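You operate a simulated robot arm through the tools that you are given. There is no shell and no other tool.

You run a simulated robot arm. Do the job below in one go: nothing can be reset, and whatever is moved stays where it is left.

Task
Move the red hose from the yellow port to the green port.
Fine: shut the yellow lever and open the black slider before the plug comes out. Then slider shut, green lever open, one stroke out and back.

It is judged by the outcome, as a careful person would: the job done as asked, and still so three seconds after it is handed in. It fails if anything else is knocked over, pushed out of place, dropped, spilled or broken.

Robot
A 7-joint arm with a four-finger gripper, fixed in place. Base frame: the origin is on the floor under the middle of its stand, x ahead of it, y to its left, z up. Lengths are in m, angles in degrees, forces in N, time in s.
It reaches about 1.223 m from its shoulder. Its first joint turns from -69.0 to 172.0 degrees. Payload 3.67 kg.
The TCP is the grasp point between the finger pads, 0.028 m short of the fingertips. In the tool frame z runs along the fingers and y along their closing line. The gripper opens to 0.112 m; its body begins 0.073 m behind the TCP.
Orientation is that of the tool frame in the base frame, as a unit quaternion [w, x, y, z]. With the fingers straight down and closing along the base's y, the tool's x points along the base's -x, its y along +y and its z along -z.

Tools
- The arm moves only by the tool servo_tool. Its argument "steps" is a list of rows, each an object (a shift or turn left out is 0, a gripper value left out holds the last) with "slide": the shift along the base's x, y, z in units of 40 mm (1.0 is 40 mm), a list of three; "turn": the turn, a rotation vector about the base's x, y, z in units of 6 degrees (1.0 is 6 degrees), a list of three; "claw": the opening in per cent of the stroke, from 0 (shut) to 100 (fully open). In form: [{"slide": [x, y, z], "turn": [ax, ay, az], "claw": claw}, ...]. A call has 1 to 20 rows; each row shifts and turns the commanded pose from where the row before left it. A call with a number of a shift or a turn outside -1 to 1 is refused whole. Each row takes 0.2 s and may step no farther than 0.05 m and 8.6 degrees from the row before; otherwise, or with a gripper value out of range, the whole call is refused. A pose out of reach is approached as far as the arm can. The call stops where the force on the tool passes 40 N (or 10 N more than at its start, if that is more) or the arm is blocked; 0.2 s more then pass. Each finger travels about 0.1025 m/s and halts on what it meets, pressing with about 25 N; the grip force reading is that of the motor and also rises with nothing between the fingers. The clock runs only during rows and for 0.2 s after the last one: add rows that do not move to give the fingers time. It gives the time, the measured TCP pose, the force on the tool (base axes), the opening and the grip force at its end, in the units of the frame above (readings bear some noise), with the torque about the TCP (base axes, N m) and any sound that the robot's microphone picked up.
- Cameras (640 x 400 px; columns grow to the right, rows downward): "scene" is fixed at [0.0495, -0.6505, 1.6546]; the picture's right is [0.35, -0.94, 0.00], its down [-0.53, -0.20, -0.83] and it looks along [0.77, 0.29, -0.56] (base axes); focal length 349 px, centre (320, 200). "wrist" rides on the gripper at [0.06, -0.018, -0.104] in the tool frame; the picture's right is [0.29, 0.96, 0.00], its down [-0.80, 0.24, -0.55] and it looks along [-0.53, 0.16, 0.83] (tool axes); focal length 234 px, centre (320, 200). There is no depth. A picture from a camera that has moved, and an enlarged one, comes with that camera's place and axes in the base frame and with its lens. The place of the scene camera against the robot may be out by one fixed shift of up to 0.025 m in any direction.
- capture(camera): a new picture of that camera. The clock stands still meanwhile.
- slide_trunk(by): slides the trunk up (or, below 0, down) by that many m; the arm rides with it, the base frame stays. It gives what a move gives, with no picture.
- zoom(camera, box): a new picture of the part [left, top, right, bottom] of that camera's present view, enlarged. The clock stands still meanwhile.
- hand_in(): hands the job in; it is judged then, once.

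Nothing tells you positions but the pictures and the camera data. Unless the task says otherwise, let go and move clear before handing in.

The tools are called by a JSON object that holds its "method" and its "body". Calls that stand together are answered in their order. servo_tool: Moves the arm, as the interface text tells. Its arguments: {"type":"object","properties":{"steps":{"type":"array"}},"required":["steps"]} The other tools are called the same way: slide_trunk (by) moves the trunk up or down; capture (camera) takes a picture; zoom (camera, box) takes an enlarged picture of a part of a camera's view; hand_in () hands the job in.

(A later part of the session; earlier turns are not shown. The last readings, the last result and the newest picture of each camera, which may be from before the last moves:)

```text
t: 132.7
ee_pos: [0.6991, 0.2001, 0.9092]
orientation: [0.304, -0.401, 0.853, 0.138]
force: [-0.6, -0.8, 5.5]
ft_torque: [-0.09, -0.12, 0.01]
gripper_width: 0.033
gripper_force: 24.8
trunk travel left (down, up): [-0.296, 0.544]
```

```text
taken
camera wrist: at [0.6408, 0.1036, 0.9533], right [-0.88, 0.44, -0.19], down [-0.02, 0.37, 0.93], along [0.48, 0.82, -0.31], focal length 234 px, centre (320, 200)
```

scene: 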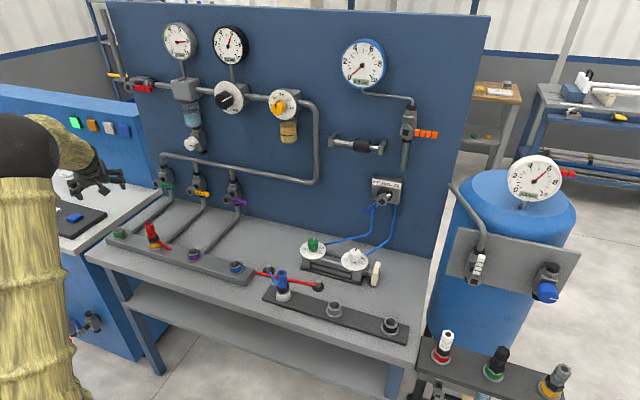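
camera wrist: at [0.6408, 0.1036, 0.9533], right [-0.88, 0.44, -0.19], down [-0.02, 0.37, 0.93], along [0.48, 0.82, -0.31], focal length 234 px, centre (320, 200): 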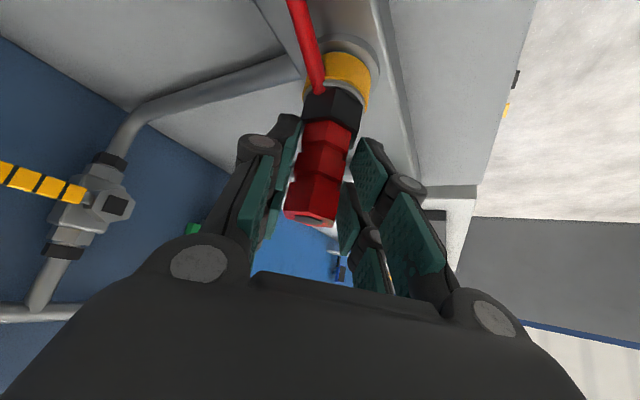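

A firm grip (33 mm wide) with hardly any side force. Yellow is shut and the slider open, so I'll pull the plug straight up with the trunk.

{"method": "slide_trunk", "body": {"by": 0.07}}

{"method": "capture", "body": {"camera": "wrist"}}

{"method": "zoom", "body": {"camera": "scene", "box": [80, 160, 240, 280]}}

```text
t: 133.8
ee_pos: [0.6992, 0.2014, 0.9772]
orientation: [0.302, -0.402, 0.853, 0.138]
force: [0.3, -0.7, -1.5]
ft_torque: [0.05, -0.02, -0.01]
gripper_width: 0.0257
gripper_force: 25.0
trunk travel left (down, up): [-0.366, 0.474]
```

```text
taken
camera wrist: at [0.6412, 0.1037, 1.0224], right [-0.88, 0.44, -0.19], down [-0.02, 0.37, 0.93], along [0.48, 0.82, -0.32], focal length 234 px, centre (320, 200)
```

wrist: 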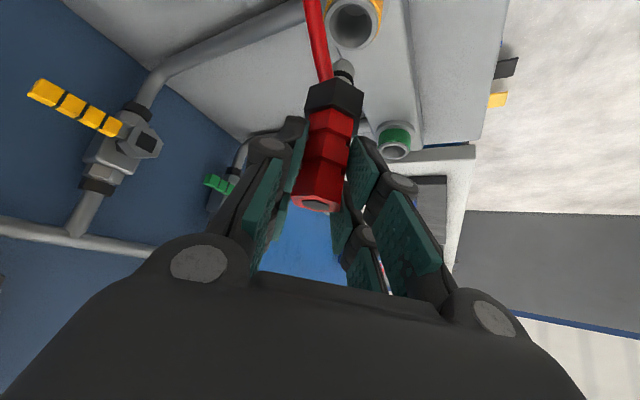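

```text
3.33 times, centred on (160, 220) of scene
camera zoom: at [0.0495, -0.6505, 1.6546], right [0.35, -0.94, 0.0], down [-0.53, -0.2, -0.83], along [0.77, 0.29, -0.56], focal length 1163 px, centre (853, 133)
```

zoom: 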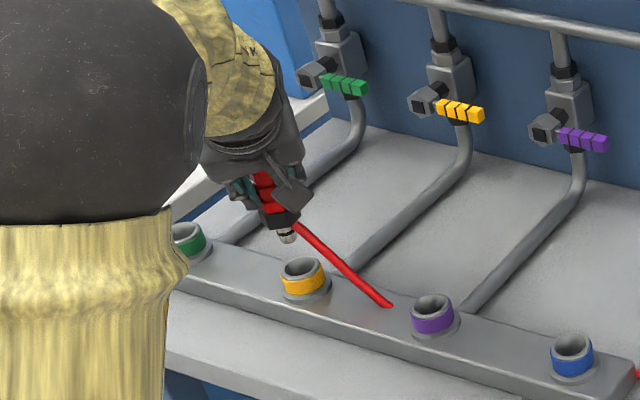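

The plug is out, held upright, and has turned slightly so its flats sit in the pads. I'll raise it a little more and zoom in to measure both ports from this view.

{"method": "slide_trunk", "body": {"by": 0.015}}

{"method": "zoom", "body": {"camera": "wrist", "box": [280, 0, 480, 220]}}

{"method": "zoom", "body": {"camera": "wrist", "box": [340, 90, 460, 180]}}

```text
t: 134.4
ee_pos: [0.6974, 0.1994, 0.9951]
orientation: [0.303, -0.402, 0.853, 0.139]
force: [-0.1, -0.2, -1.4]
ft_torque: [0.02, 0.05, 0.01]
gripper_width: 0.0257
gripper_force: 24.8
trunk travel left (down, up): [-0.381, 0.459]
```

```text
1.82 times, centred on (380, 110) of wrist
camera zoom: at [0.6412, 0.1037, 1.0375], right [-0.88, 0.44, -0.19], down [-0.02, 0.37, 0.93], along [0.48, 0.82, -0.32], focal length 426 px, centre (211, 364)
```

zoom: 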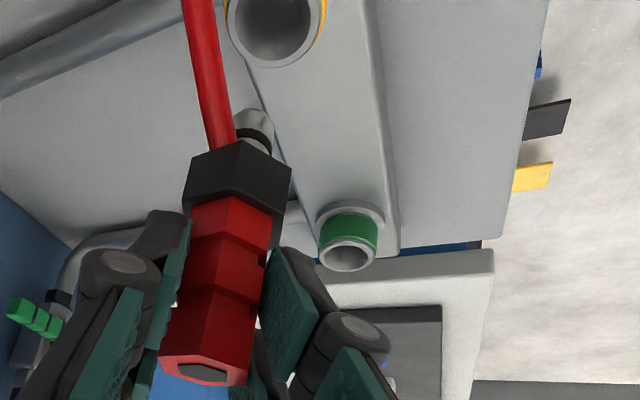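

```text
4.44 times, centred on (400, 135) of wrist
camera zoom: at [0.6412, 0.1037, 1.0375], right [-0.88, 0.44, -0.19], down [-0.02, 0.37, 0.93], along [0.48, 0.82, -0.32], focal length 1041 px, centre (-36, 489)
```

zoom: 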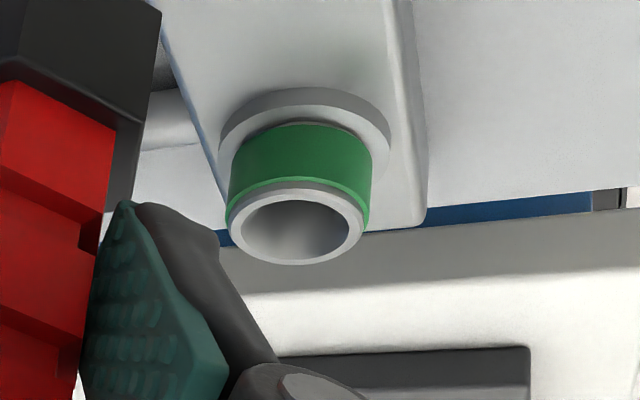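

From this view the green port is at (0.700, 0.3595), exactly 0.160 m left of the yellow one. I'll carry the plug over by that amount and check the alignment.

{"method": "servo_tool", "body": {"steps": [{"slide": [0, 0.8, 0]}, {"slide": [0, 0.8, 0]}, {"slide": [0, 0.8, 0]}, {"slide": [0, 0.8, 0]}, {"slide": [0, 0.8, 0]}, {"slide": [0, 0, 0]}, {"slide": [0, 0, 0]}]}}

{"method": "capture", "body": {"camera": "wrist"}}

{"method": "capture", "body": {"camera": "scene"}}

```text
t: 136.0
ee_pos: [0.6994, 0.3597, 0.9946]
orientation: [0.302, -0.402, 0.853, 0.138]
force: [0.1, 0.4, -1.6]
ft_torque: [0.0, -0.02, 0.02]
gripper_width: 0.0254
gripper_force: 24.9
trunk travel left (down, up): [-0.381, 0.459]
```

```text
taken
camera wrist: at [0.6427, 0.2639, 1.0389], right [-0.88, 0.44, -0.19], down [-0.02, 0.37, 0.93], along [0.48, 0.82, -0.32], focal length 234 px, centre (320, 200)
```

wrist: 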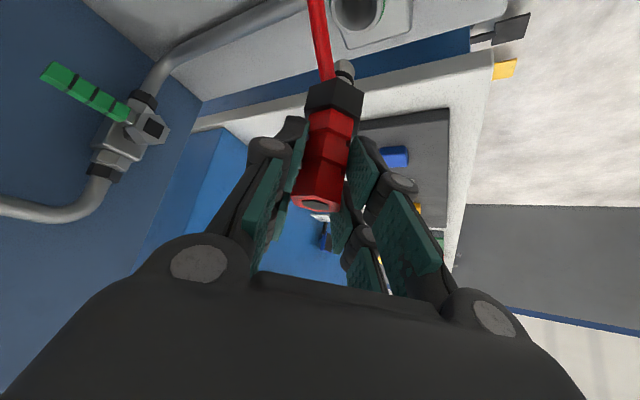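

```text
taken
```

scene: 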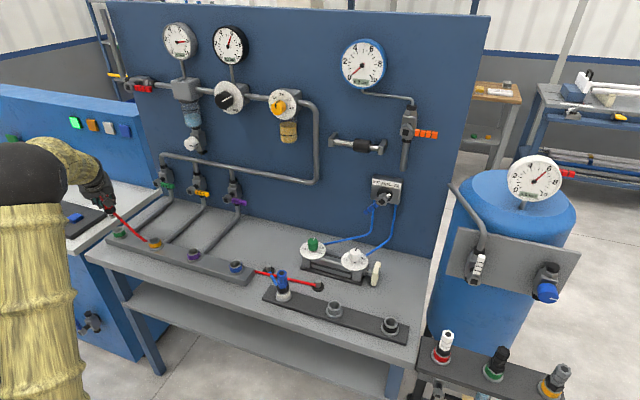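

The plug is above the green port. I'll zoom in from both cameras to check the alignment before lowering.

{"method": "zoom", "body": {"camera": "wrist", "box": [280, 0, 420, 120]}}

{"method": "zoom", "body": {"camera": "scene", "box": [70, 170, 180, 260]}}

```text
3.33 times, centred on (350, 60) of wrist
camera zoom: at [0.6427, 0.2639, 1.0389], right [-0.88, 0.44, -0.19], down [-0.02, 0.37, 0.93], along [0.48, 0.82, -0.32], focal length 781 px, centre (220, 667)
```

zoom: 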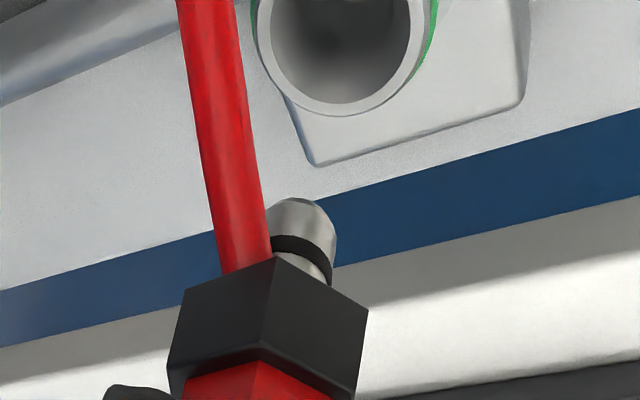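

```text
4.44 times, centred on (125, 215) of scene
camera zoom: at [0.0495, -0.6505, 1.6546], right [0.35, -0.94, 0.0], down [-0.53, -0.2, -0.83], along [0.77, 0.29, -0.56], focal length 1551 px, centre (1187, 133)
```

zoom: 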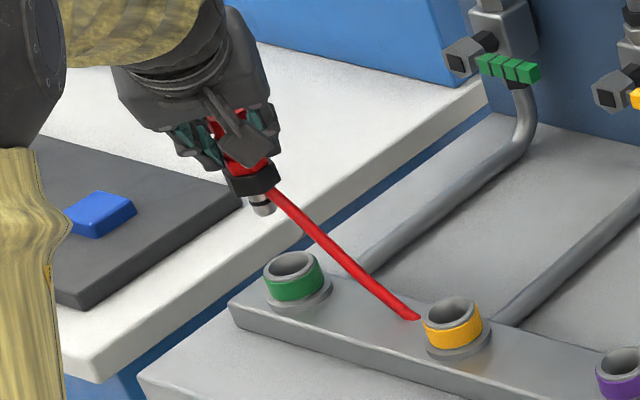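

Sideways alignment looks good in the wrist view, but I want to double-check depth and tilt with a tighter scene zoom.

{"method": "zoom", "body": {"camera": "scene", "box": [100, 185, 160, 245]}}

{"method": "zoom", "body": {"camera": "wrist", "box": [260, 40, 400, 230]}}

```text
6.67 times, centred on (130, 215) of scene
camera zoom: at [0.0495, -0.6505, 1.6546], right [0.35, -0.94, 0.0], down [-0.53, -0.2, -0.83], along [0.77, 0.29, -0.56], focal length 2326 px, centre (1587, 100)
```

zoom: 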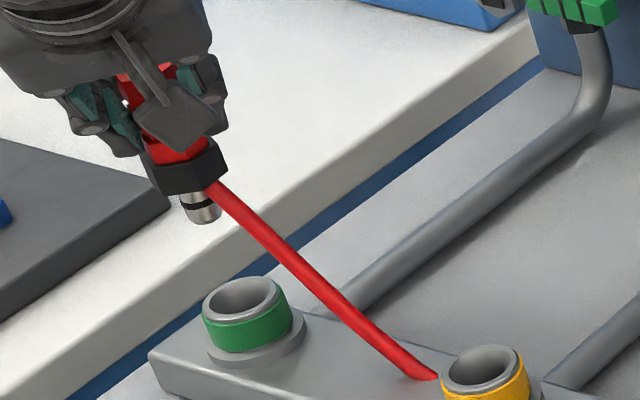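

```text
2.11 times, centred on (330, 135) of wrist
camera zoom: at [0.6427, 0.2639, 1.0389], right [-0.88, 0.44, -0.19], down [-0.02, 0.37, 0.93], along [0.48, 0.82, -0.32], focal length 493 px, centre (299, 337)
```

zoom: 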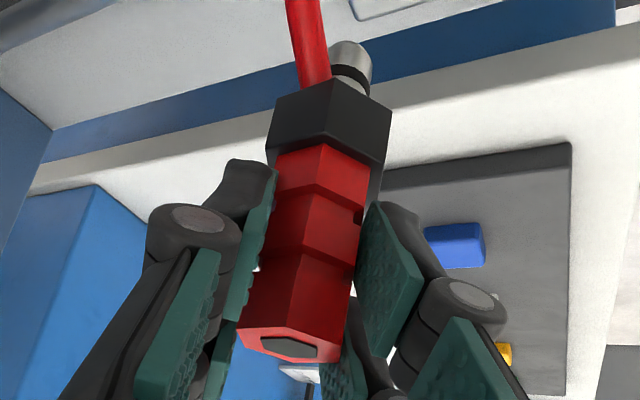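

Calibrated against the port, the nozzle tip (z about 0.913) is centred within 2–3 mm of the green port axis, with about 6 mm of clearance all round. I'll lower with the trunk until the tip is just at the rim.

{"method": "slide_trunk", "body": {"by": -0.05}}

{"method": "zoom", "body": {"camera": "wrist", "box": [280, 0, 420, 120]}}

{"method": "zoom", "body": {"camera": "scene", "box": [100, 185, 160, 245]}}

```text
t: 136.9
ee_pos: [0.7001, 0.3598, 0.9455]
orientation: [0.302, -0.402, 0.853, 0.138]
force: [-0.6, -0.1, -1.3]
ft_torque: [-0.02, 0.0, 0.02]
gripper_width: 0.0254
gripper_force: 25.2
trunk travel left (down, up): [-0.331, 0.509]
```

```text
3.33 times, centred on (350, 60) of wrist
camera zoom: at [0.6426, 0.2637, 0.9892], right [-0.88, 0.44, -0.19], down [-0.02, 0.37, 0.93], along [0.48, 0.82, -0.32], focal length 781 px, centre (220, 667)
```

zoom: 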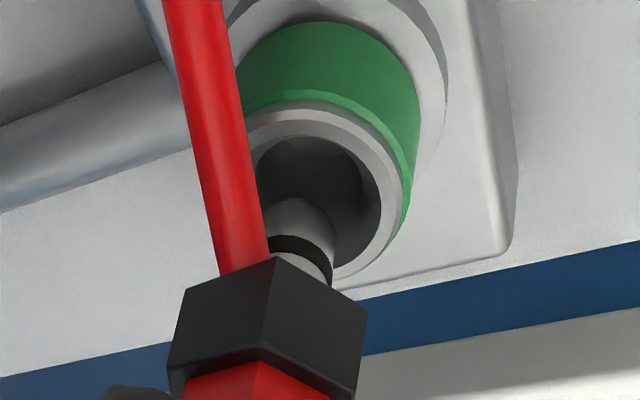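

```text
6.67 times, centred on (130, 215) of scene
camera zoom: at [0.0495, -0.6505, 1.6546], right [0.35, -0.94, 0.0], down [-0.53, -0.2, -0.83], along [0.77, 0.29, -0.56], focal length 2326 px, centre (1587, 100)
```

zoom: 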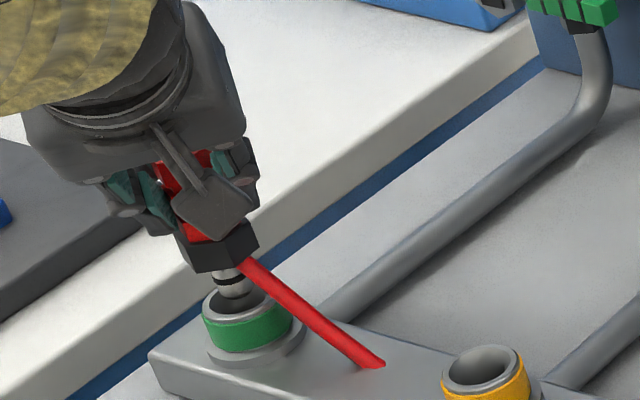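

The tip is at the rim, but I'd like a closer look at the centring before going in.

{"method": "zoom", "body": {"camera": "scene", "box": [110, 218, 140, 238]}}

{"method": "zoom", "body": {"camera": "wrist", "box": [315, 15, 385, 75]}}

```text
16.00 times, centred on (125, 228) of scene
camera zoom: at [0.0495, -0.6505, 1.6546], right [0.35, -0.94, 0.0], down [-0.53, -0.2, -0.83], along [0.77, 0.29, -0.56], focal length 5584 px, centre (3440, -248)
```

zoom: 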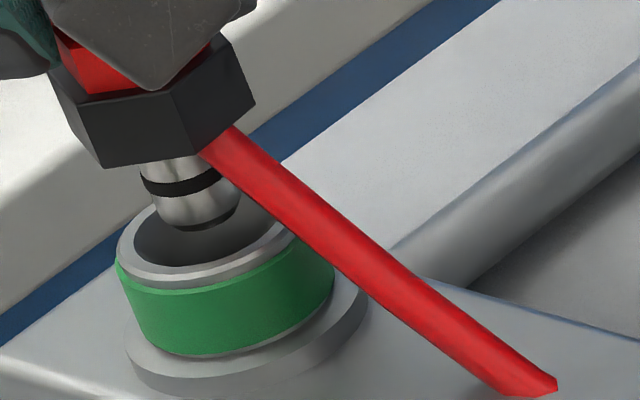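

```text
6.67 times, centred on (350, 45) of wrist
camera zoom: at [0.6426, 0.2637, 0.9892], right [-0.88, 0.44, -0.19], down [-0.02, 0.37, 0.93], along [0.48, 0.82, -0.32], focal length 1561 px, centre (120, 1233)
```

zoom: 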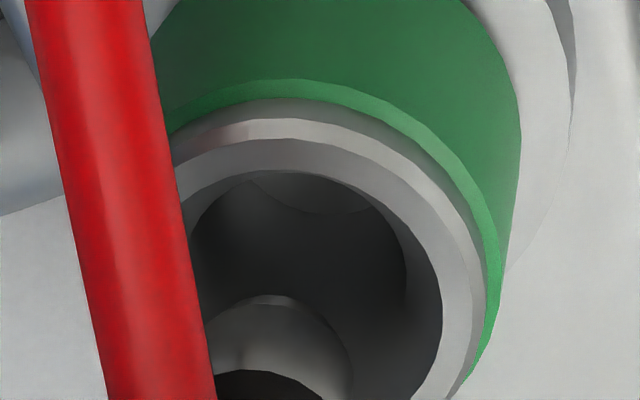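

The nozzle looks within about 2 mm of centred, at the mouth of the port. I'll shift 1–2 mm to correct and go down gently, watching the force.

{"method": "servo_tool", "body": {"steps": [{"slide": [-0.035, 0, 0]}, {"slide": [0, 0, -0.1]}, {"slide": [0, 0, -0.1]}, {"slide": [0, 0, 0]}]}}

{"method": "zoom", "body": {"camera": "scene", "box": [110, 218, 140, 238]}}

{"method": "zoom", "body": {"camera": "wrist", "box": [280, 0, 420, 120]}}

```text
t: 137.9
ee_pos: [0.699, 0.3605, 0.9383]
orientation: [0.303, -0.402, 0.853, 0.139]
force: [0.7, -1.2, -1.2]
ft_torque: [-0.03, 0.01, -0.02]
gripper_width: 0.0253
gripper_force: 24.5
trunk travel left (down, up): [-0.331, 0.509]
```

```text
16.00 times, centred on (125, 228) of scene
camera zoom: at [0.0495, -0.6505, 1.6546], right [0.35, -0.94, 0.0], down [-0.53, -0.2, -0.83], along [0.77, 0.29, -0.56], focal length 5584 px, centre (3440, -248)
```

zoom: 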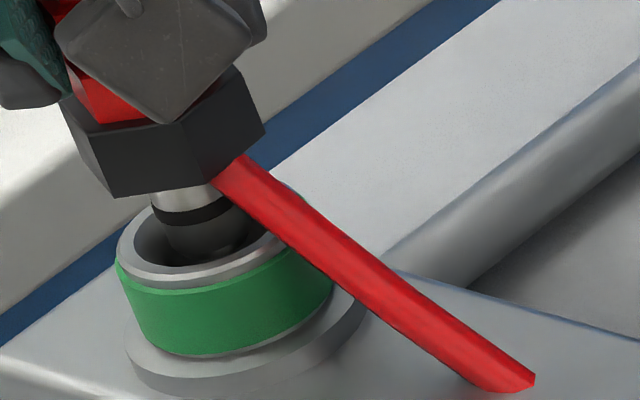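

```text
3.33 times, centred on (350, 60) of wrist
camera zoom: at [0.6425, 0.2641, 0.9811], right [-0.88, 0.44, -0.19], down [-0.02, 0.37, 0.93], along [0.48, 0.82, -0.32], focal length 781 px, centre (220, 667)
```

zoom: 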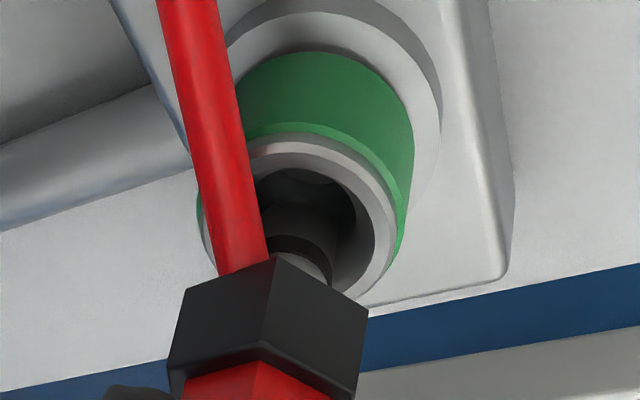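

The nozzle is inside the port with no contact force. I'll continue down in small steps.

{"method": "servo_tool", "body": {"steps": [{"slide": [0, 0, -0.1]}, {"slide": [0, 0, -0.1]}, {"slide": [0, 0, -0.1]}, {"slide": [0, 0, -0.1]}, {"slide": [0, 0, 0]}]}}

{"method": "zoom", "body": {"camera": "scene", "box": [110, 218, 140, 238]}}

```text
t: 139.1
ee_pos: [0.6986, 0.36, 0.9218]
orientation: [0.303, -0.402, 0.853, 0.139]
force: [-1.2, -5.2, 4.6]
ft_torque: [-0.34, 0.11, -0.02]
gripper_width: 0.0259
gripper_force: 25.4
trunk travel left (down, up): [-0.331, 0.509]
```

```text
16.00 times, centred on (125, 228) of scene
camera zoom: at [0.0495, -0.6505, 1.6546], right [0.35, -0.94, 0.0], down [-0.53, -0.2, -0.83], along [0.77, 0.29, -0.56], focal length 5584 px, centre (3440, -248)
```

zoom: 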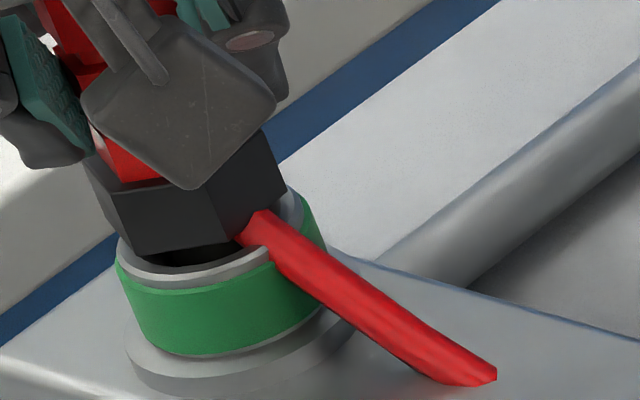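

It's nearly seated, with a slight sideways push. I'll shift 1 mm and press down further until it seats.

{"method": "servo_tool", "body": {"steps": [{"slide": [0, -0.04, -0.05]}, {"slide": [0, 0, -0.1]}, {"slide": [0, 0, -0.1]}, {"slide": [0, 0, 0]}]}}

{"method": "zoom", "body": {"camera": "scene", "box": [110, 218, 140, 238]}}

```text
t: 140.1
ee_pos: [0.6976, 0.3585, 0.9138]
orientation: [0.304, -0.401, 0.853, 0.139]
force: [2.0, 2.7, 21.0]
ft_torque: [0.16, -0.06, 0.01]
gripper_width: 0.0257
gripper_force: 25.0
trunk travel left (down, up): [-0.331, 0.509]
```

```text
16.00 times, centred on (125, 228) of scene
camera zoom: at [0.0495, -0.6505, 1.6546], right [0.35, -0.94, 0.0], down [-0.53, -0.2, -0.83], along [0.77, 0.29, -0.56], focal length 5584 px, centre (3440, -248)
```

zoom: 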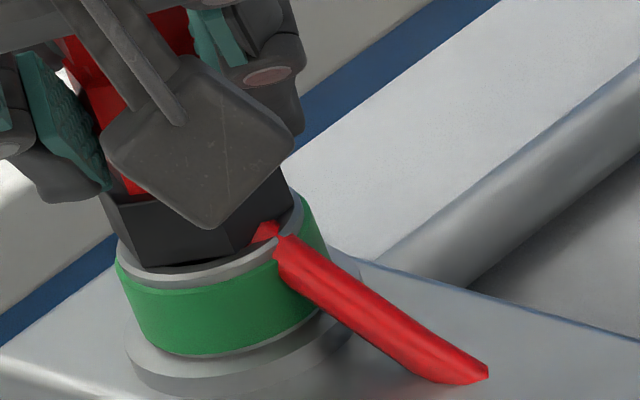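

Force is 21 N upward and it's nearly home. I'll press a few more millimetres to make sure it seats.

{"method": "servo_tool", "body": {"steps": [{"slide": [0, 0, -0.08]}, {"slide": [0, 0, -0.08]}, {"slide": [0, 0, 0]}]}}

{"method": "zoom", "body": {"camera": "scene", "box": [110, 218, 140, 238]}}

{"method": "zoom", "body": {"camera": "wrist", "box": [260, 40, 400, 230]}}

```text
t: 140.7
ee_pos: [0.6982, 0.3584, 0.9132]
orientation: [0.308, -0.401, 0.851, 0.14]
force: [-8.5, -5.4, 16.3]
ft_torque: [-0.53, 0.74, -0.01]
gripper_width: 0.0256
gripper_force: 24.8
trunk travel left (down, up): [-0.331, 0.509]
stopped in row 2: the force on the tool passed its limit at 43 N (the readings are from after the stop); the commanded pose is now the measured one
```

```text
16.00 times, centred on (125, 228) of scene
camera zoom: at [0.0495, -0.6505, 1.6546], right [0.35, -0.94, 0.0], down [-0.53, -0.2, -0.83], along [0.77, 0.29, -0.56], focal length 5584 px, centre (3440, -248)
```

zoom: 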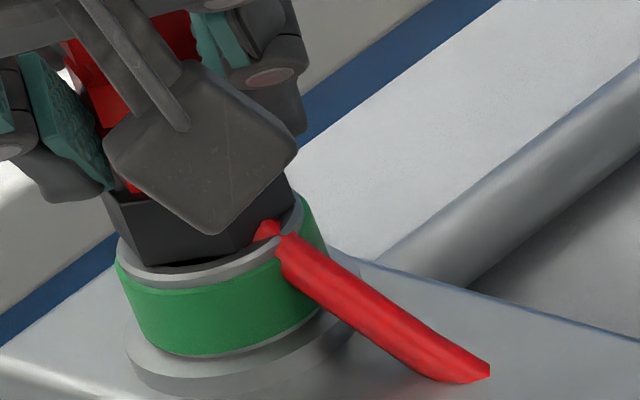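

```text
2.11 times, centred on (330, 135) of wrist
camera zoom: at [0.6413, 0.2619, 0.9552], right [-0.88, 0.44, -0.19], down [-0.02, 0.36, 0.93], along [0.48, 0.82, -0.31], focal length 493 px, centre (299, 337)
```

zoom: 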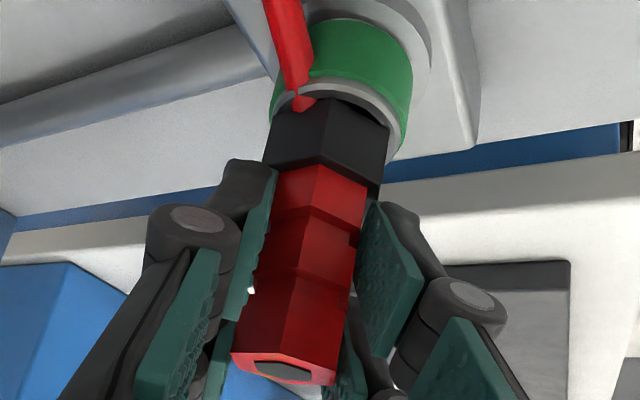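

It has reached a firm stop. I'll release the plug carefully, open the fingers in place, and see how it sits.

{"method": "servo_tool", "body": {"steps": [{"slide": [0, 0, 0], "claw": 40}, {"slide": [0, 0, 0], "claw": 100}, {"slide": [0, 0, 0]}, {"slide": [0, 0, 0]}, {"slide": [0, 0, 0]}]}}

{"method": "capture", "body": {"camera": "wrist"}}

{"method": "zoom", "body": {"camera": "scene", "box": [100, 205, 150, 245]}}

```text
t: 141.9
ee_pos: [0.6994, 0.3592, 0.9107]
orientation: [0.305, -0.401, 0.852, 0.141]
force: [-0.5, 0.8, -0.9]
ft_torque: [-0.01, -0.02, 0.03]
gripper_width: 0.1121
gripper_force: 0.0
trunk travel left (down, up): [-0.331, 0.509]
```

```text
taken
camera wrist: at [0.6426, 0.2628, 0.9529], right [-0.88, 0.44, -0.19], down [-0.02, 0.36, 0.93], along [0.48, 0.82, -0.31], focal length 234 px, centre (320, 200)
```

wrist: 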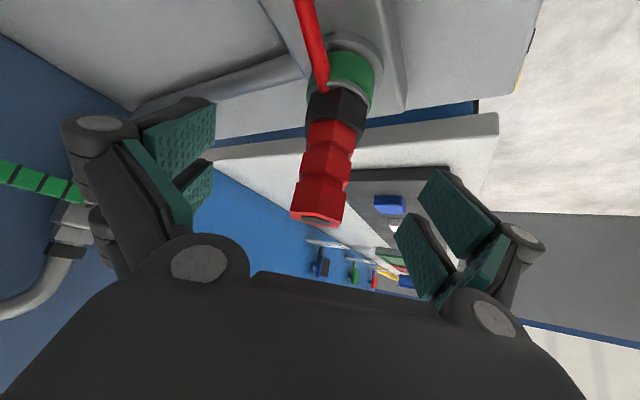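

```text
10.00 times, centred on (125, 225) of scene
camera zoom: at [0.0495, -0.6505, 1.6546], right [0.35, -0.94, 0.0], down [-0.53, -0.2, -0.83], along [0.77, 0.29, -0.56], focal length 3490 px, centre (2270, -50)
```

zoom: 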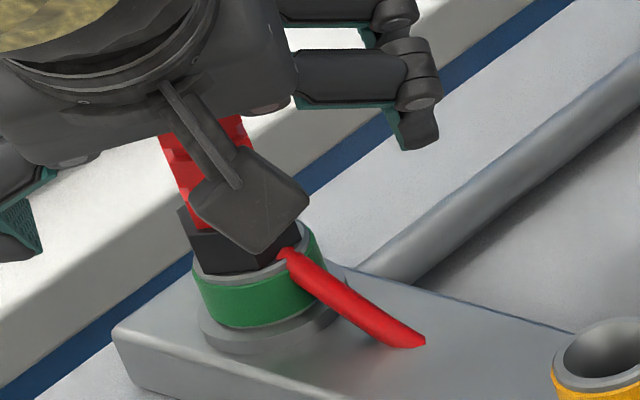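

The plug stands upright in the green port at the same seating height as before. I'll rise straight up with the trunk to clear it.

{"method": "slide_trunk", "body": {"by": 0.22}}

{"method": "capture", "body": {"camera": "wrist"}}

{"method": "zoom", "body": {"camera": "scene", "box": [90, 170, 250, 290]}}

```text
t: 144.2
ee_pos: [0.7005, 0.3591, 1.1288]
orientation: [0.306, -0.402, 0.852, 0.14]
force: [-0.1, 0.8, 0.0]
ft_torque: [0.02, 0.04, 0.02]
gripper_width: 0.112
gripper_force: 0.0
trunk travel left (down, up): [-0.551, 0.289]
```

```text
taken
camera wrist: at [0.6427, 0.2628, 1.1728], right [-0.88, 0.44, -0.19], down [-0.02, 0.36, 0.93], along [0.48, 0.82, -0.31], focal length 234 px, centre (320, 200)
```

wrist: 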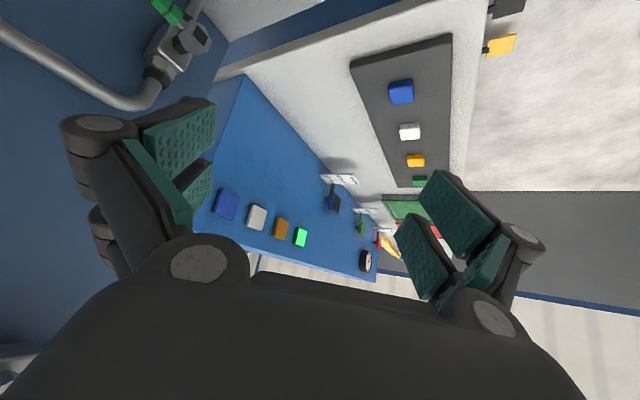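

```text
3.33 times, centred on (170, 230) of scene
camera zoom: at [0.0495, -0.6505, 1.6546], right [0.35, -0.94, 0.0], down [-0.53, -0.2, -0.83], along [0.77, 0.29, -0.56], focal length 1163 px, centre (820, 100)
```

zoom: 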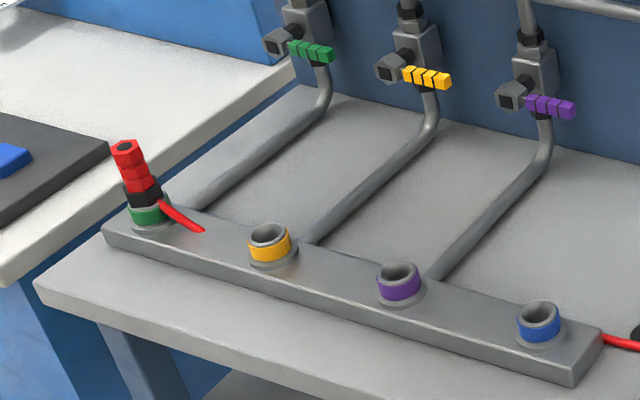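

The plug sits in the green port. I'll check the seating detail up close.

{"method": "zoom", "body": {"camera": "scene", "box": [100, 205, 150, 245]}}

```text
10.00 times, centred on (125, 225) of scene
camera zoom: at [0.0495, -0.6505, 1.6546], right [0.35, -0.94, 0.0], down [-0.53, -0.2, -0.83], along [0.77, 0.29, -0.56], focal length 3490 px, centre (2270, -50)
```

zoom: 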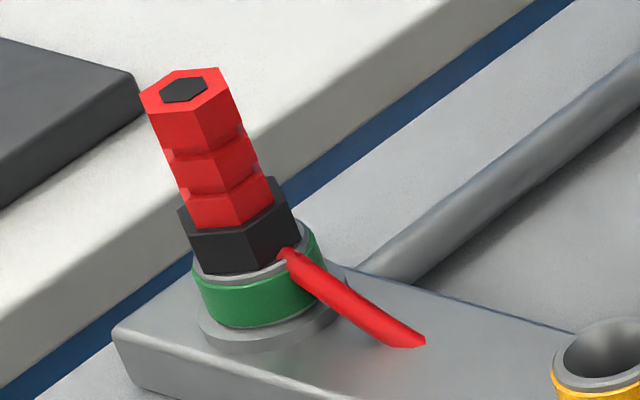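

It's properly seated, with the collar resting on the rim as before. Now for the slider: I'll move right while levelling the tool so the fingers close vertically.

{"method": "servo_tool", "body": {"steps": [{"slide": [-0.3, -0.8, 0.2], "claw": 70}, {"slide": [-0.3, -0.8, 0.2]}, {"slide": [0, -0.9, 0.15], "turn": [-0.663, -0.704, 0.077]}, {"slide": [0, -0.9, 0.15], "turn": [-0.663, -0.704, 0.077]}, {"slide": [0, -0.9, 0.15], "turn": [-0.663, -0.704, 0.077]}, {"slide": [0, -0.9, 0.15], "turn": [-0.663, -0.704, 0.077]}, {"slide": [0, -0.9, 0.15], "turn": [-0.663, -0.704, 0.077]}, {"slide": [0, -0.9, 0.15], "turn": [-0.663, -0.704, 0.077]}, {"slide": [0, -0.9, 0.15], "turn": [-0.663, -0.704, 0.077]}, {"slide": [0, 0, 0]}]}}

```text
t: 146.4
ee_pos: [0.6767, 0.0445, 1.1896]
orientation: [0.403, -0.508, 0.743, -0.165]
force: [0.5, 0.5, 0.4]
ft_torque: [-0.01, 0.02, -0.01]
gripper_width: 0.0784
gripper_force: 0.1
trunk travel left (down, up): [-0.551, 0.289]
```

Tracking well, so I'll continue.

{"method": "servo_tool", "body": {"steps": [{"slide": [0, -0.9, 0.1], "turn": [-0.663, -0.704, 0.077]}, {"slide": [0, -0.9, 0.1], "turn": [-0.663, -0.704, 0.077]}, {"slide": [0, -0.9, 0.1], "turn": [-0.663, -0.704, 0.077]}, {"slide": [0, -0.9, 0.1], "turn": [-0.663, -0.704, 0.077]}, {"slide": [0, -0.9, 0.1], "turn": [-0.663, -0.704, 0.077]}, {"slide": [0, -0.9, 0.1], "turn": [-0.663, -0.704, 0.077]}, {"slide": [0, -0.9, 0.1], "turn": [-0.663, -0.704, 0.077]}, {"slide": [0.2, -0.95, 0.1]}, {"slide": [0.2, -0.95, 0.1]}, {"slide": [0.2, -0.95, 0.1]}, {"slide": [0.2, -0.95, 0.1]}, {"slide": [0.2, -0.95, 0]}, {"slide": [0, 0, 0]}]}}

{"method": "capture", "body": {"camera": "wrist"}}

{"method": "capture", "body": {"camera": "scene"}}

```text
t: 149.2
ee_pos: [0.7171, -0.4006, 1.2322]
orientation: [-0.449, 0.55, -0.543, 0.449]
force: [0.4, 0.4, 0.0]
ft_torque: [0.0, -0.01, 0.05]
gripper_width: 0.0784
gripper_force: 0.1
trunk travel left (down, up): [-0.551, 0.289]
```

```text
taken
camera wrist: at [0.6204, -0.461, 1.2709], right [-0.18, -0.3, -0.94], down [-0.6, 0.79, -0.13], along [0.78, 0.54, -0.32], focal length 234 px, centre (320, 200)
```

wrist: 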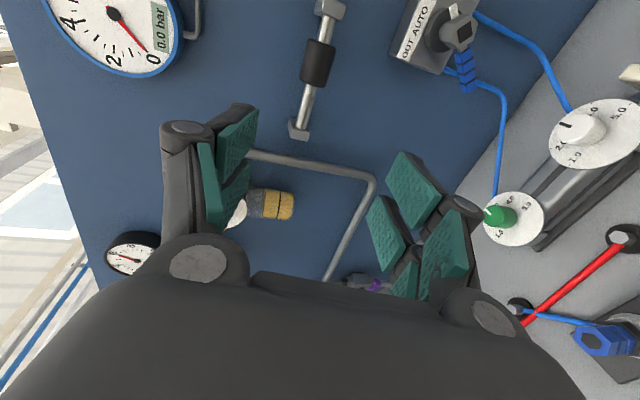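

```text
taken
```

scene: 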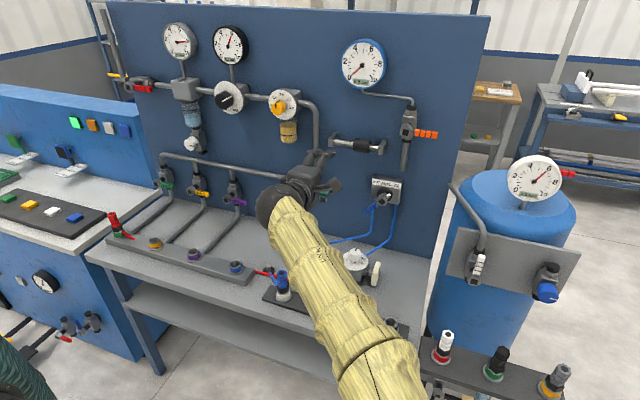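

The slider sleeve is at (0.966, -0.438, 1.200), as expected. I'll line up, move in, and grip it.

{"method": "servo_tool", "body": {"steps": [{"slide": [0.69, -0.32, 0]}, {"slide": [0.69, -0.32, 0]}, {"slide": [0.69, -0.31, 0]}, {"slide": [0, 0, 0]}]}}

{"method": "capture", "body": {"camera": "wrist"}}

```text
t: 150.2
ee_pos: [0.7984, -0.4385, 1.232]
orientation: [-0.449, 0.55, -0.543, 0.449]
force: [-0.1, 0.4, 0.4]
ft_torque: [0.0, 0.02, -0.03]
gripper_width: 0.0781
gripper_force: 0.1
trunk travel left (down, up): [-0.551, 0.289]
```

```text
taken
camera wrist: at [0.7014, -0.497, 1.2707], right [-0.18, -0.3, -0.94], down [-0.6, 0.79, -0.13], along [0.78, 0.54, -0.32], focal length 234 px, centre (320, 200)
```

wrist: 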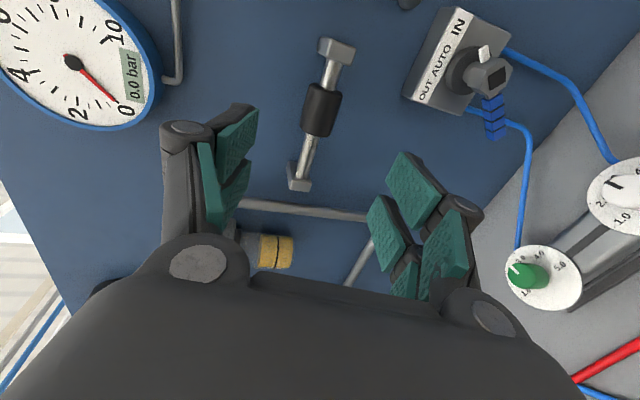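

Aligned. Moving in and gripping.

{"method": "servo_tool", "body": {"steps": [{"slide": [0.77, 0, -0.153]}, {"slide": [0.77, 0, -0.153]}, {"slide": [0.77, 0, -0.153]}, {"slide": [0.77, 0, -0.153]}, {"slide": [0.77, 0, -0.153]}, {"slide": [0, 0, 0]}, {"slide": [0, 0, 0], "claw": 0}, {"slide": [0, 0, 0]}, {"slide": [0, 0, 0]}]}}

{"method": "capture", "body": {"camera": "wrist"}}

```text
t: 152.2
ee_pos: [0.9533, -0.4361, 1.2016]
orientation: [-0.449, 0.55, -0.543, 0.448]
force: [9.8, -1.5, 12.4]
ft_torque: [1.52, 0.29, -0.5]
gripper_width: 0.0364
gripper_force: 44.4
trunk travel left (down, up): [-0.551, 0.289]
```

```text
taken
camera wrist: at [0.8559, -0.4972, 1.2398], right [-0.18, -0.29, -0.94], down [-0.6, 0.79, -0.13], along [0.78, 0.54, -0.32], focal length 234 px, centre (320, 200)
```

wrist: 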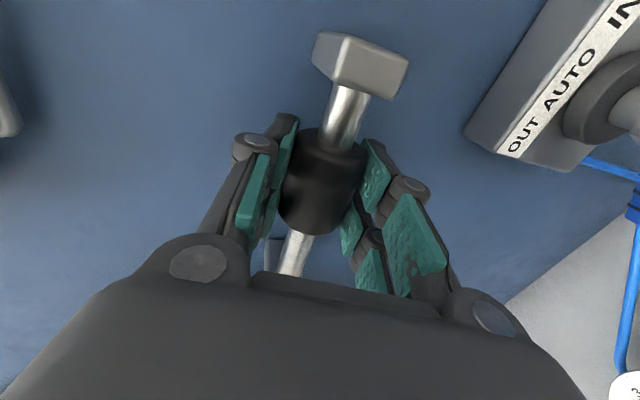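

I have the sleeve. I'll slide it back left to the shut end.

{"method": "servo_tool", "body": {"steps": [{"slide": [0, 0.2, 0]}, {"slide": [0, 0.2, 0]}, {"slide": [0, 0.2, 0]}, {"slide": [0, 0.2, 0]}, {"slide": [0.02, 0.1, 0.03]}, {"slide": [0, 0.1, 0]}, {"slide": [0, 0, 0]}]}}

{"method": "capture", "body": {"camera": "wrist"}}

```text
t: 153.8
ee_pos: [0.9531, -0.4022, 1.2023]
orientation: [-0.449, 0.549, -0.545, 0.448]
force: [-0.2, -16.3, 9.4]
ft_torque: [0.47, 0.38, -1.53]
gripper_width: 0.0362
gripper_force: 45.1
trunk travel left (down, up): [-0.551, 0.289]
```

```text
taken
camera wrist: at [0.8559, -0.4621, 1.2398], right [-0.18, -0.29, -0.94], down [-0.6, 0.79, -0.13], along [0.78, 0.54, -0.32], focal length 234 px, centre (320, 200)
```

wrist: 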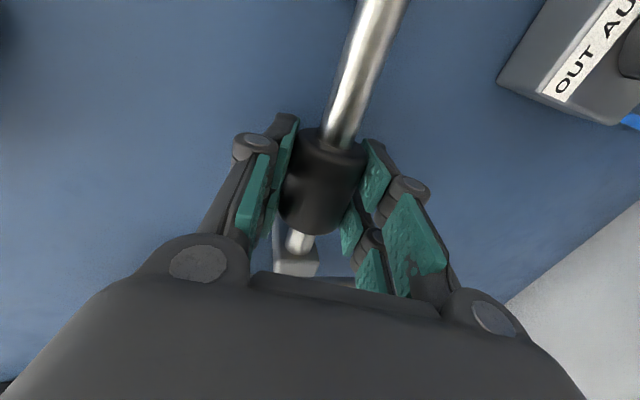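

The sleeve is back at its left end stop, where it started, so the slider is shut. I'll release it and back out.

{"method": "servo_tool", "body": {"steps": [{"slide": [0, 0.05, 0]}, {"slide": [0, 0, 0], "claw": 70}, {"slide": [0, 0, 0]}, {"slide": [0, 0, 0]}, {"slide": [-0.77, 0, 0.153]}, {"slide": [-0.77, 0, 0.153]}, {"slide": [-0.77, 0, 0.153]}, {"slide": [-0.77, 0, 0.153]}, {"slide": [-0.77, 0, 0.153]}, {"slide": [-0.77, 0, 0.153]}, {"slide": [0, 0, 0]}]}}

{"method": "capture", "body": {"camera": "wrist"}}

{"method": "capture", "body": {"camera": "scene"}}

```text
t: 156.2
ee_pos: [0.768, -0.3937, 1.2386]
orientation: [-0.449, 0.551, -0.542, 0.448]
force: [-0.7, 1.2, -0.7]
ft_torque: [0.0, -0.03, -0.04]
gripper_width: 0.0783
gripper_force: 0.0
trunk travel left (down, up): [-0.551, 0.289]
```

```text
taken
camera wrist: at [0.6704, -0.4539, 1.2772], right [-0.18, -0.3, -0.94], down [-0.6, 0.79, -0.13], along [0.78, 0.54, -0.32], focal length 234 px, centre (320, 200)
```

wrist: 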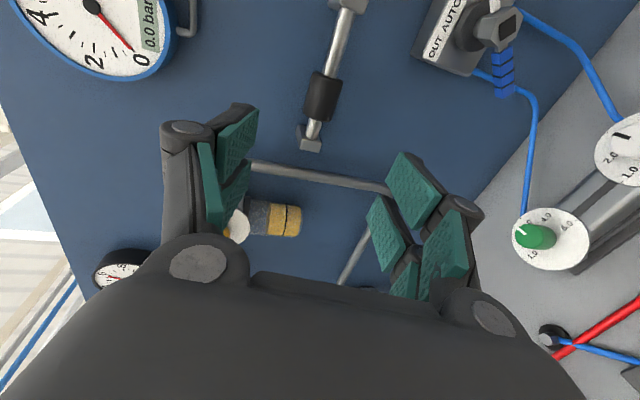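

```text
taken
```

scene: 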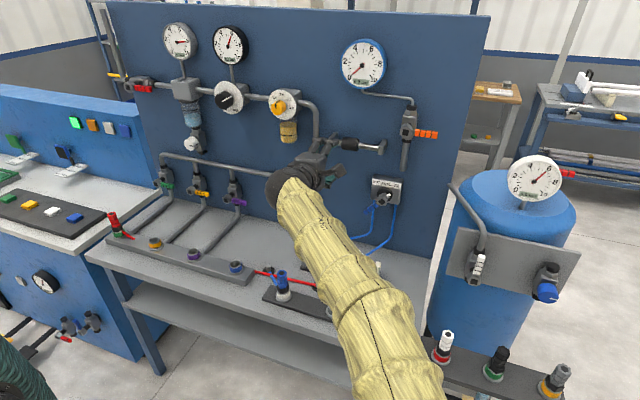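

The slider is shut and in place. Next is the green lever. I'll close the fingers and carry the tool left at this height, turning it slightly left and down, to come in under the handle from the front.

{"method": "servo_tool", "body": {"steps": [{"slide": [-0.4, 0.8, 0], "claw": 0}, {"slide": [-0.4, 0.9, 0]}, {"slide": [-0.2, 0.95, 0]}, {"slide": [-0.1, 0.95, 0]}, {"slide": [0, 0.95, 0]}, {"slide": [0, 0.95, 0], "turn": [0, 0.14, 0.3]}, {"slide": [0, 0.95, 0], "turn": [0, 0.14, 0.3]}, {"slide": [0, 0.95, 0], "turn": [0, 0.14, 0.3]}, {"slide": [0, 0.95, 0], "turn": [0, 0.14, 0.3]}, {"slide": [0, 0.95, 0], "turn": [0, 0.14, 0.3]}, {"slide": [0, 0.95, 0], "turn": [0, 0.14, 0.3]}, {"slide": [0, 0.95, 0], "turn": [0, 0.14, 0.3]}, {"slide": [0, 0.95, 0], "turn": [0, 0.14, 0.3]}, {"slide": [0, 0.95, 0], "turn": [0, 0.14, 0.3]}, {"slide": [0, 0.95, 0], "turn": [0, 0.14, 0.3]}, {"slide": [0, 0.95, 0]}, {"slide": [0, 0, 0]}]}}

{"method": "capture", "body": {"camera": "scene"}}

```text
t: 159.8
ee_pos: [0.7257, 0.2036, 1.2421]
orientation: [-0.473, 0.659, -0.482, 0.331]
force: [0.2, 0.3, 0.6]
ft_torque: [0.02, 0.03, 0.05]
gripper_width: 0.0
gripper_force: 25.0
trunk travel left (down, up): [-0.551, 0.289]
```

```text
taken
```

scene: 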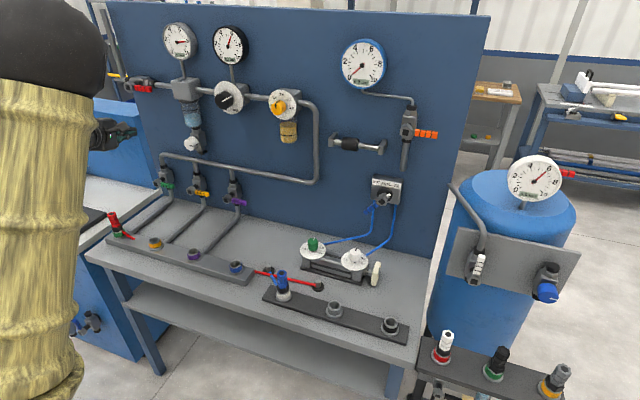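

Tracking well. I'll lower the trunk to bring the hand down in front of the levers.

{"method": "slide_trunk", "body": {"by": -0.27}}

{"method": "capture", "body": {"camera": "wrist"}}

{"method": "zoom", "body": {"camera": "scene", "box": [60, 130, 220, 250]}}

```text
t: 162.6
ee_pos: [0.7252, 0.2042, 0.972]
orientation: [-0.473, 0.66, -0.481, 0.331]
force: [0.2, 0.3, -0.3]
ft_torque: [0.03, 0.01, -0.01]
gripper_width: 0.0001
gripper_force: 25.0
trunk travel left (down, up): [-0.281, 0.559]
```

```text
taken
camera wrist: at [0.6579, 0.1188, 1.0224], right [-0.22, -0.36, -0.91], down [-0.82, 0.57, -0.03], along [0.52, 0.74, -0.42], focal length 234 px, centre (320, 200)
```

wrist: 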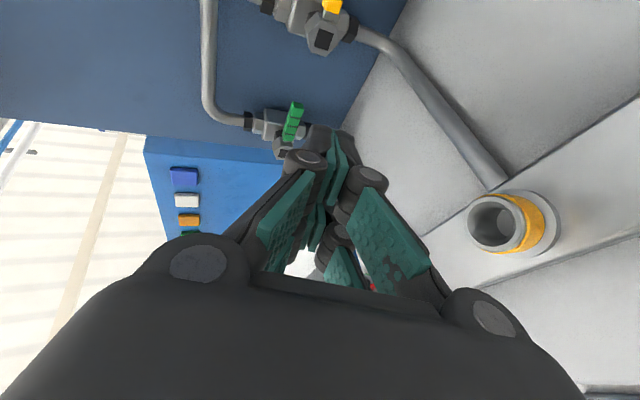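

```text
3.33 times, centred on (140, 190) of scene
camera zoom: at [0.0495, -0.6505, 1.6546], right [0.35, -0.94, 0.0], down [-0.53, -0.2, -0.83], along [0.77, 0.29, -0.56], focal length 1163 px, centre (920, 233)
```

zoom: 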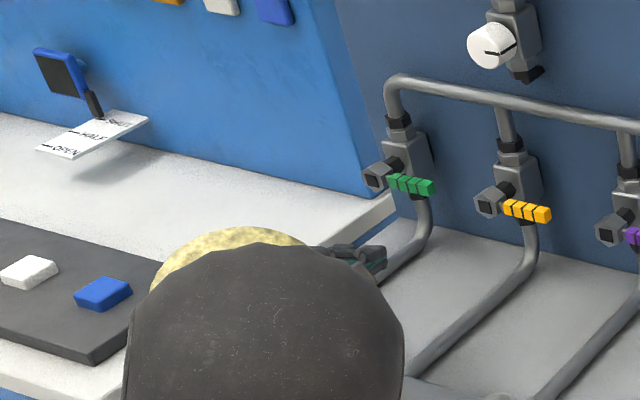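

The green lever is ahead of the fingers. I'll move forward and down to just in front of and below the green handle.

{"method": "servo_tool", "body": {"steps": [{"slide": [0.65, 0.4, -0.47]}, {"slide": [0.65, 0.4, -0.47]}, {"slide": [0.65, 0.4, -0.47]}, {"slide": [0.65, 0.4, -0.47]}, {"slide": [0.65, 0.4, -0.47]}, {"slide": [0, 0, 0]}]}}

{"method": "capture", "body": {"camera": "wrist"}}

{"method": "zoom", "body": {"camera": "scene", "box": [60, 130, 220, 250]}}

```text
t: 163.9
ee_pos: [0.8547, 0.2852, 0.8765]
orientation: [-0.472, 0.661, -0.48, 0.331]
force: [-0.1, -0.1, 0.5]
ft_torque: [0.0, -0.02, 0.0]
gripper_width: 0.0
gripper_force: 24.9
trunk travel left (down, up): [-0.281, 0.559]
```

```text
taken
camera wrist: at [0.7877, 0.1997, 0.9279], right [-0.22, -0.36, -0.91], down [-0.82, 0.57, -0.03], along [0.52, 0.74, -0.42], focal length 234 px, centre (320, 200)
```

wrist: 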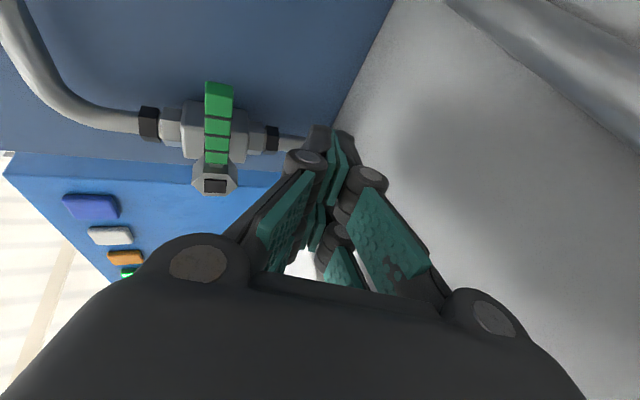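

```text
3.33 times, centred on (140, 190) of scene
camera zoom: at [0.0495, -0.6505, 1.6546], right [0.35, -0.94, 0.0], down [-0.53, -0.2, -0.83], along [0.77, 0.29, -0.56], focal length 1163 px, centre (920, 233)
```

zoom: 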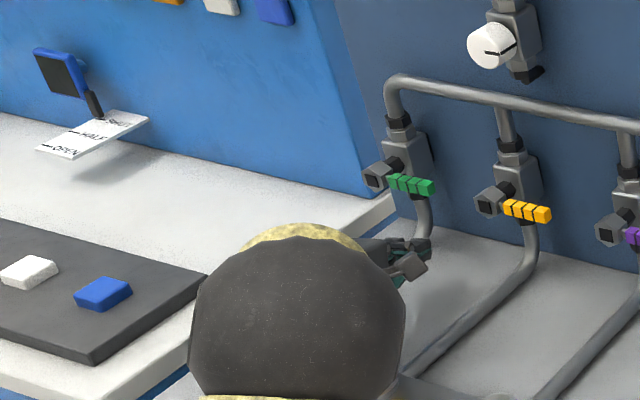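

The fingers are below and in front of the green handle. I'll move forward under it.

{"method": "servo_tool", "body": {"steps": [{"slide": [0.4, 0.1, 0]}, {"slide": [0.4, 0.1, 0]}, {"slide": [0.5, 0.1, 0]}, {"slide": [0, 0, 0]}]}}

{"method": "capture", "body": {"camera": "wrist"}}

{"method": "zoom", "body": {"camera": "scene", "box": [120, 150, 200, 220]}}

```text
t: 164.9
ee_pos: [0.9066, 0.297, 0.8766]
orientation: [-0.473, 0.66, -0.481, 0.331]
force: [0.1, 0.2, -0.9]
ft_torque: [0.04, 0.01, 0.03]
gripper_width: 0.0
gripper_force: 25.5
trunk travel left (down, up): [-0.281, 0.559]
```

```text
taken
camera wrist: at [0.8392, 0.2105, 0.9282], right [-0.22, -0.36, -0.91], down [-0.82, 0.56, -0.03], along [0.52, 0.74, -0.42], focal length 234 px, centre (320, 200)
```

wrist: 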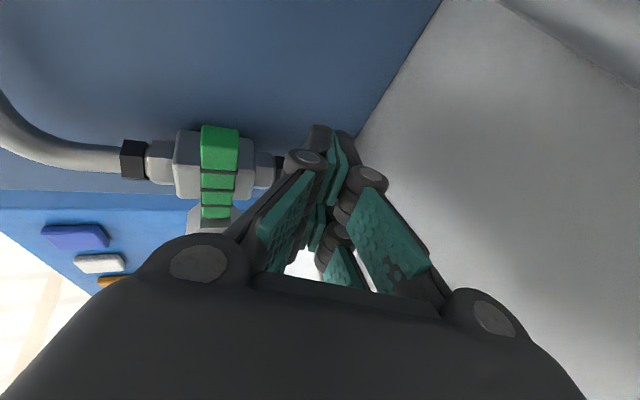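

```text
5.71 times, centred on (160, 185) of scene
camera zoom: at [0.0495, -0.6505, 1.6546], right [0.35, -0.94, 0.0], down [-0.53, -0.2, -0.83], along [0.77, 0.29, -0.56], focal length 1994 px, centre (1234, 286)
```

zoom: 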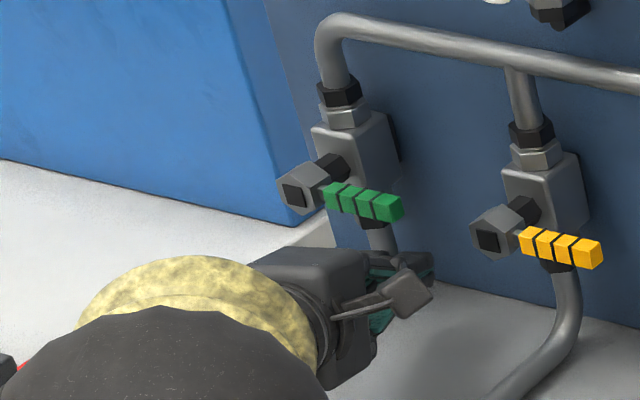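

The fingers are right under the handle. I'll push it up.

{"method": "servo_tool", "body": {"steps": [{"slide": [0, 0, 0.2]}, {"slide": [0, 0, 0.2]}, {"slide": [0, 0, 0.2]}, {"slide": [0, 0, 0.2]}, {"slide": [0, 0, 0.2]}, {"slide": [0, 0, 0.2]}, {"slide": [0, 0, 0.2]}, {"slide": [0, 0, 0]}]}}

{"method": "capture", "body": {"camera": "wrist"}}

{"method": "zoom", "body": {"camera": "scene", "box": [120, 150, 200, 220]}}

```text
t: 166.8
ee_pos: [0.9065, 0.2962, 0.9337]
orientation: [-0.472, 0.66, -0.482, 0.332]
force: [-0.1, -0.3, 0.0]
ft_torque: [0.02, -0.05, -0.03]
gripper_width: 0.0002
gripper_force: 25.2
trunk travel left (down, up): [-0.281, 0.559]
```

```text
taken
camera wrist: at [0.8397, 0.2111, 0.9842], right [-0.22, -0.36, -0.91], down [-0.82, 0.57, -0.03], along [0.52, 0.74, -0.42], focal length 234 px, centre (320, 200)
```

wrist: 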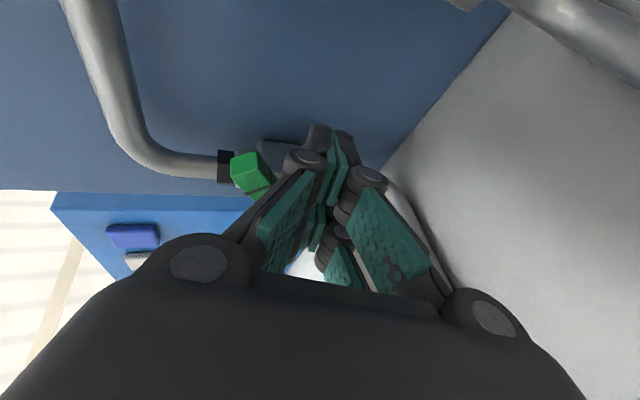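

```text
5.71 times, centred on (160, 185) of scene
camera zoom: at [0.0495, -0.6505, 1.6546], right [0.35, -0.94, 0.0], down [-0.53, -0.2, -0.83], along [0.77, 0.29, -0.56], focal length 1994 px, centre (1234, 286)
```

zoom: 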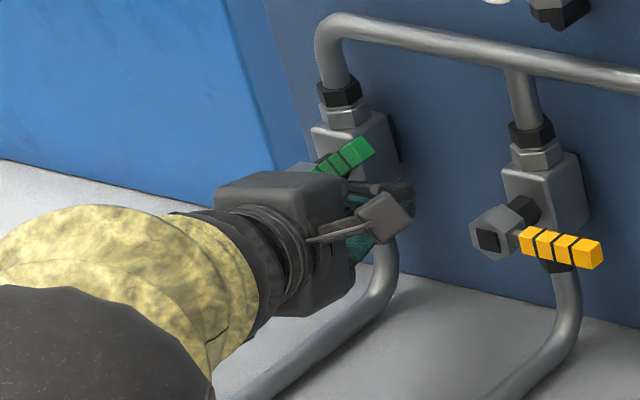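

The handle is at about 45°. I'll raise further and then push it left to vertical.

{"method": "servo_tool", "body": {"steps": [{"slide": [0, 0, 0.24]}, {"slide": [0, 0, 0.24]}, {"slide": [0, 0, 0.24]}, {"slide": [0, 0, 0.24]}, {"slide": [0, 0.15, 0]}, {"slide": [0, 0.15, 0]}, {"slide": [0, 0, 0]}]}}

{"method": "capture", "body": {"camera": "wrist"}}

{"method": "zoom", "body": {"camera": "scene", "box": [120, 150, 200, 220]}}

```text
t: 168.3
ee_pos: [0.9146, 0.2948, 0.9804]
orientation: [-0.477, 0.653, -0.488, 0.329]
force: [-1.1, -0.2, -0.8]
ft_torque: [0.02, 0.0, 0.0]
gripper_width: 0.0001
gripper_force: 24.8
trunk travel left (down, up): [-0.281, 0.559]
```

```text
taken
camera wrist: at [0.8457, 0.2098, 1.0309], right [-0.22, -0.34, -0.91], down [-0.82, 0.58, -0.02], along [0.53, 0.74, -0.4], focal length 234 px, centre (320, 200)
```

wrist: 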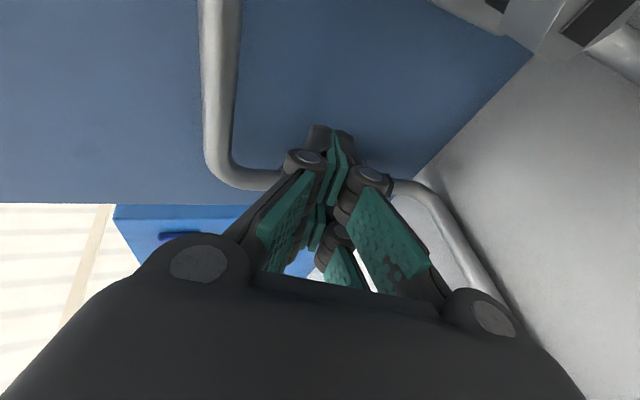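

```text
5.71 times, centred on (160, 185) of scene
camera zoom: at [0.0495, -0.6505, 1.6546], right [0.35, -0.94, 0.0], down [-0.53, -0.2, -0.83], along [0.77, 0.29, -0.56], focal length 1994 px, centre (1234, 286)
```

zoom: 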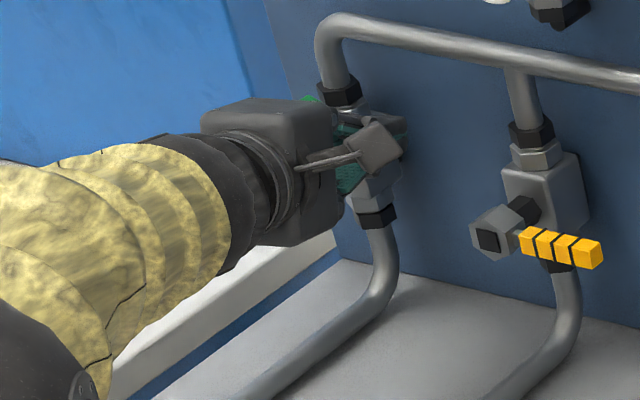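

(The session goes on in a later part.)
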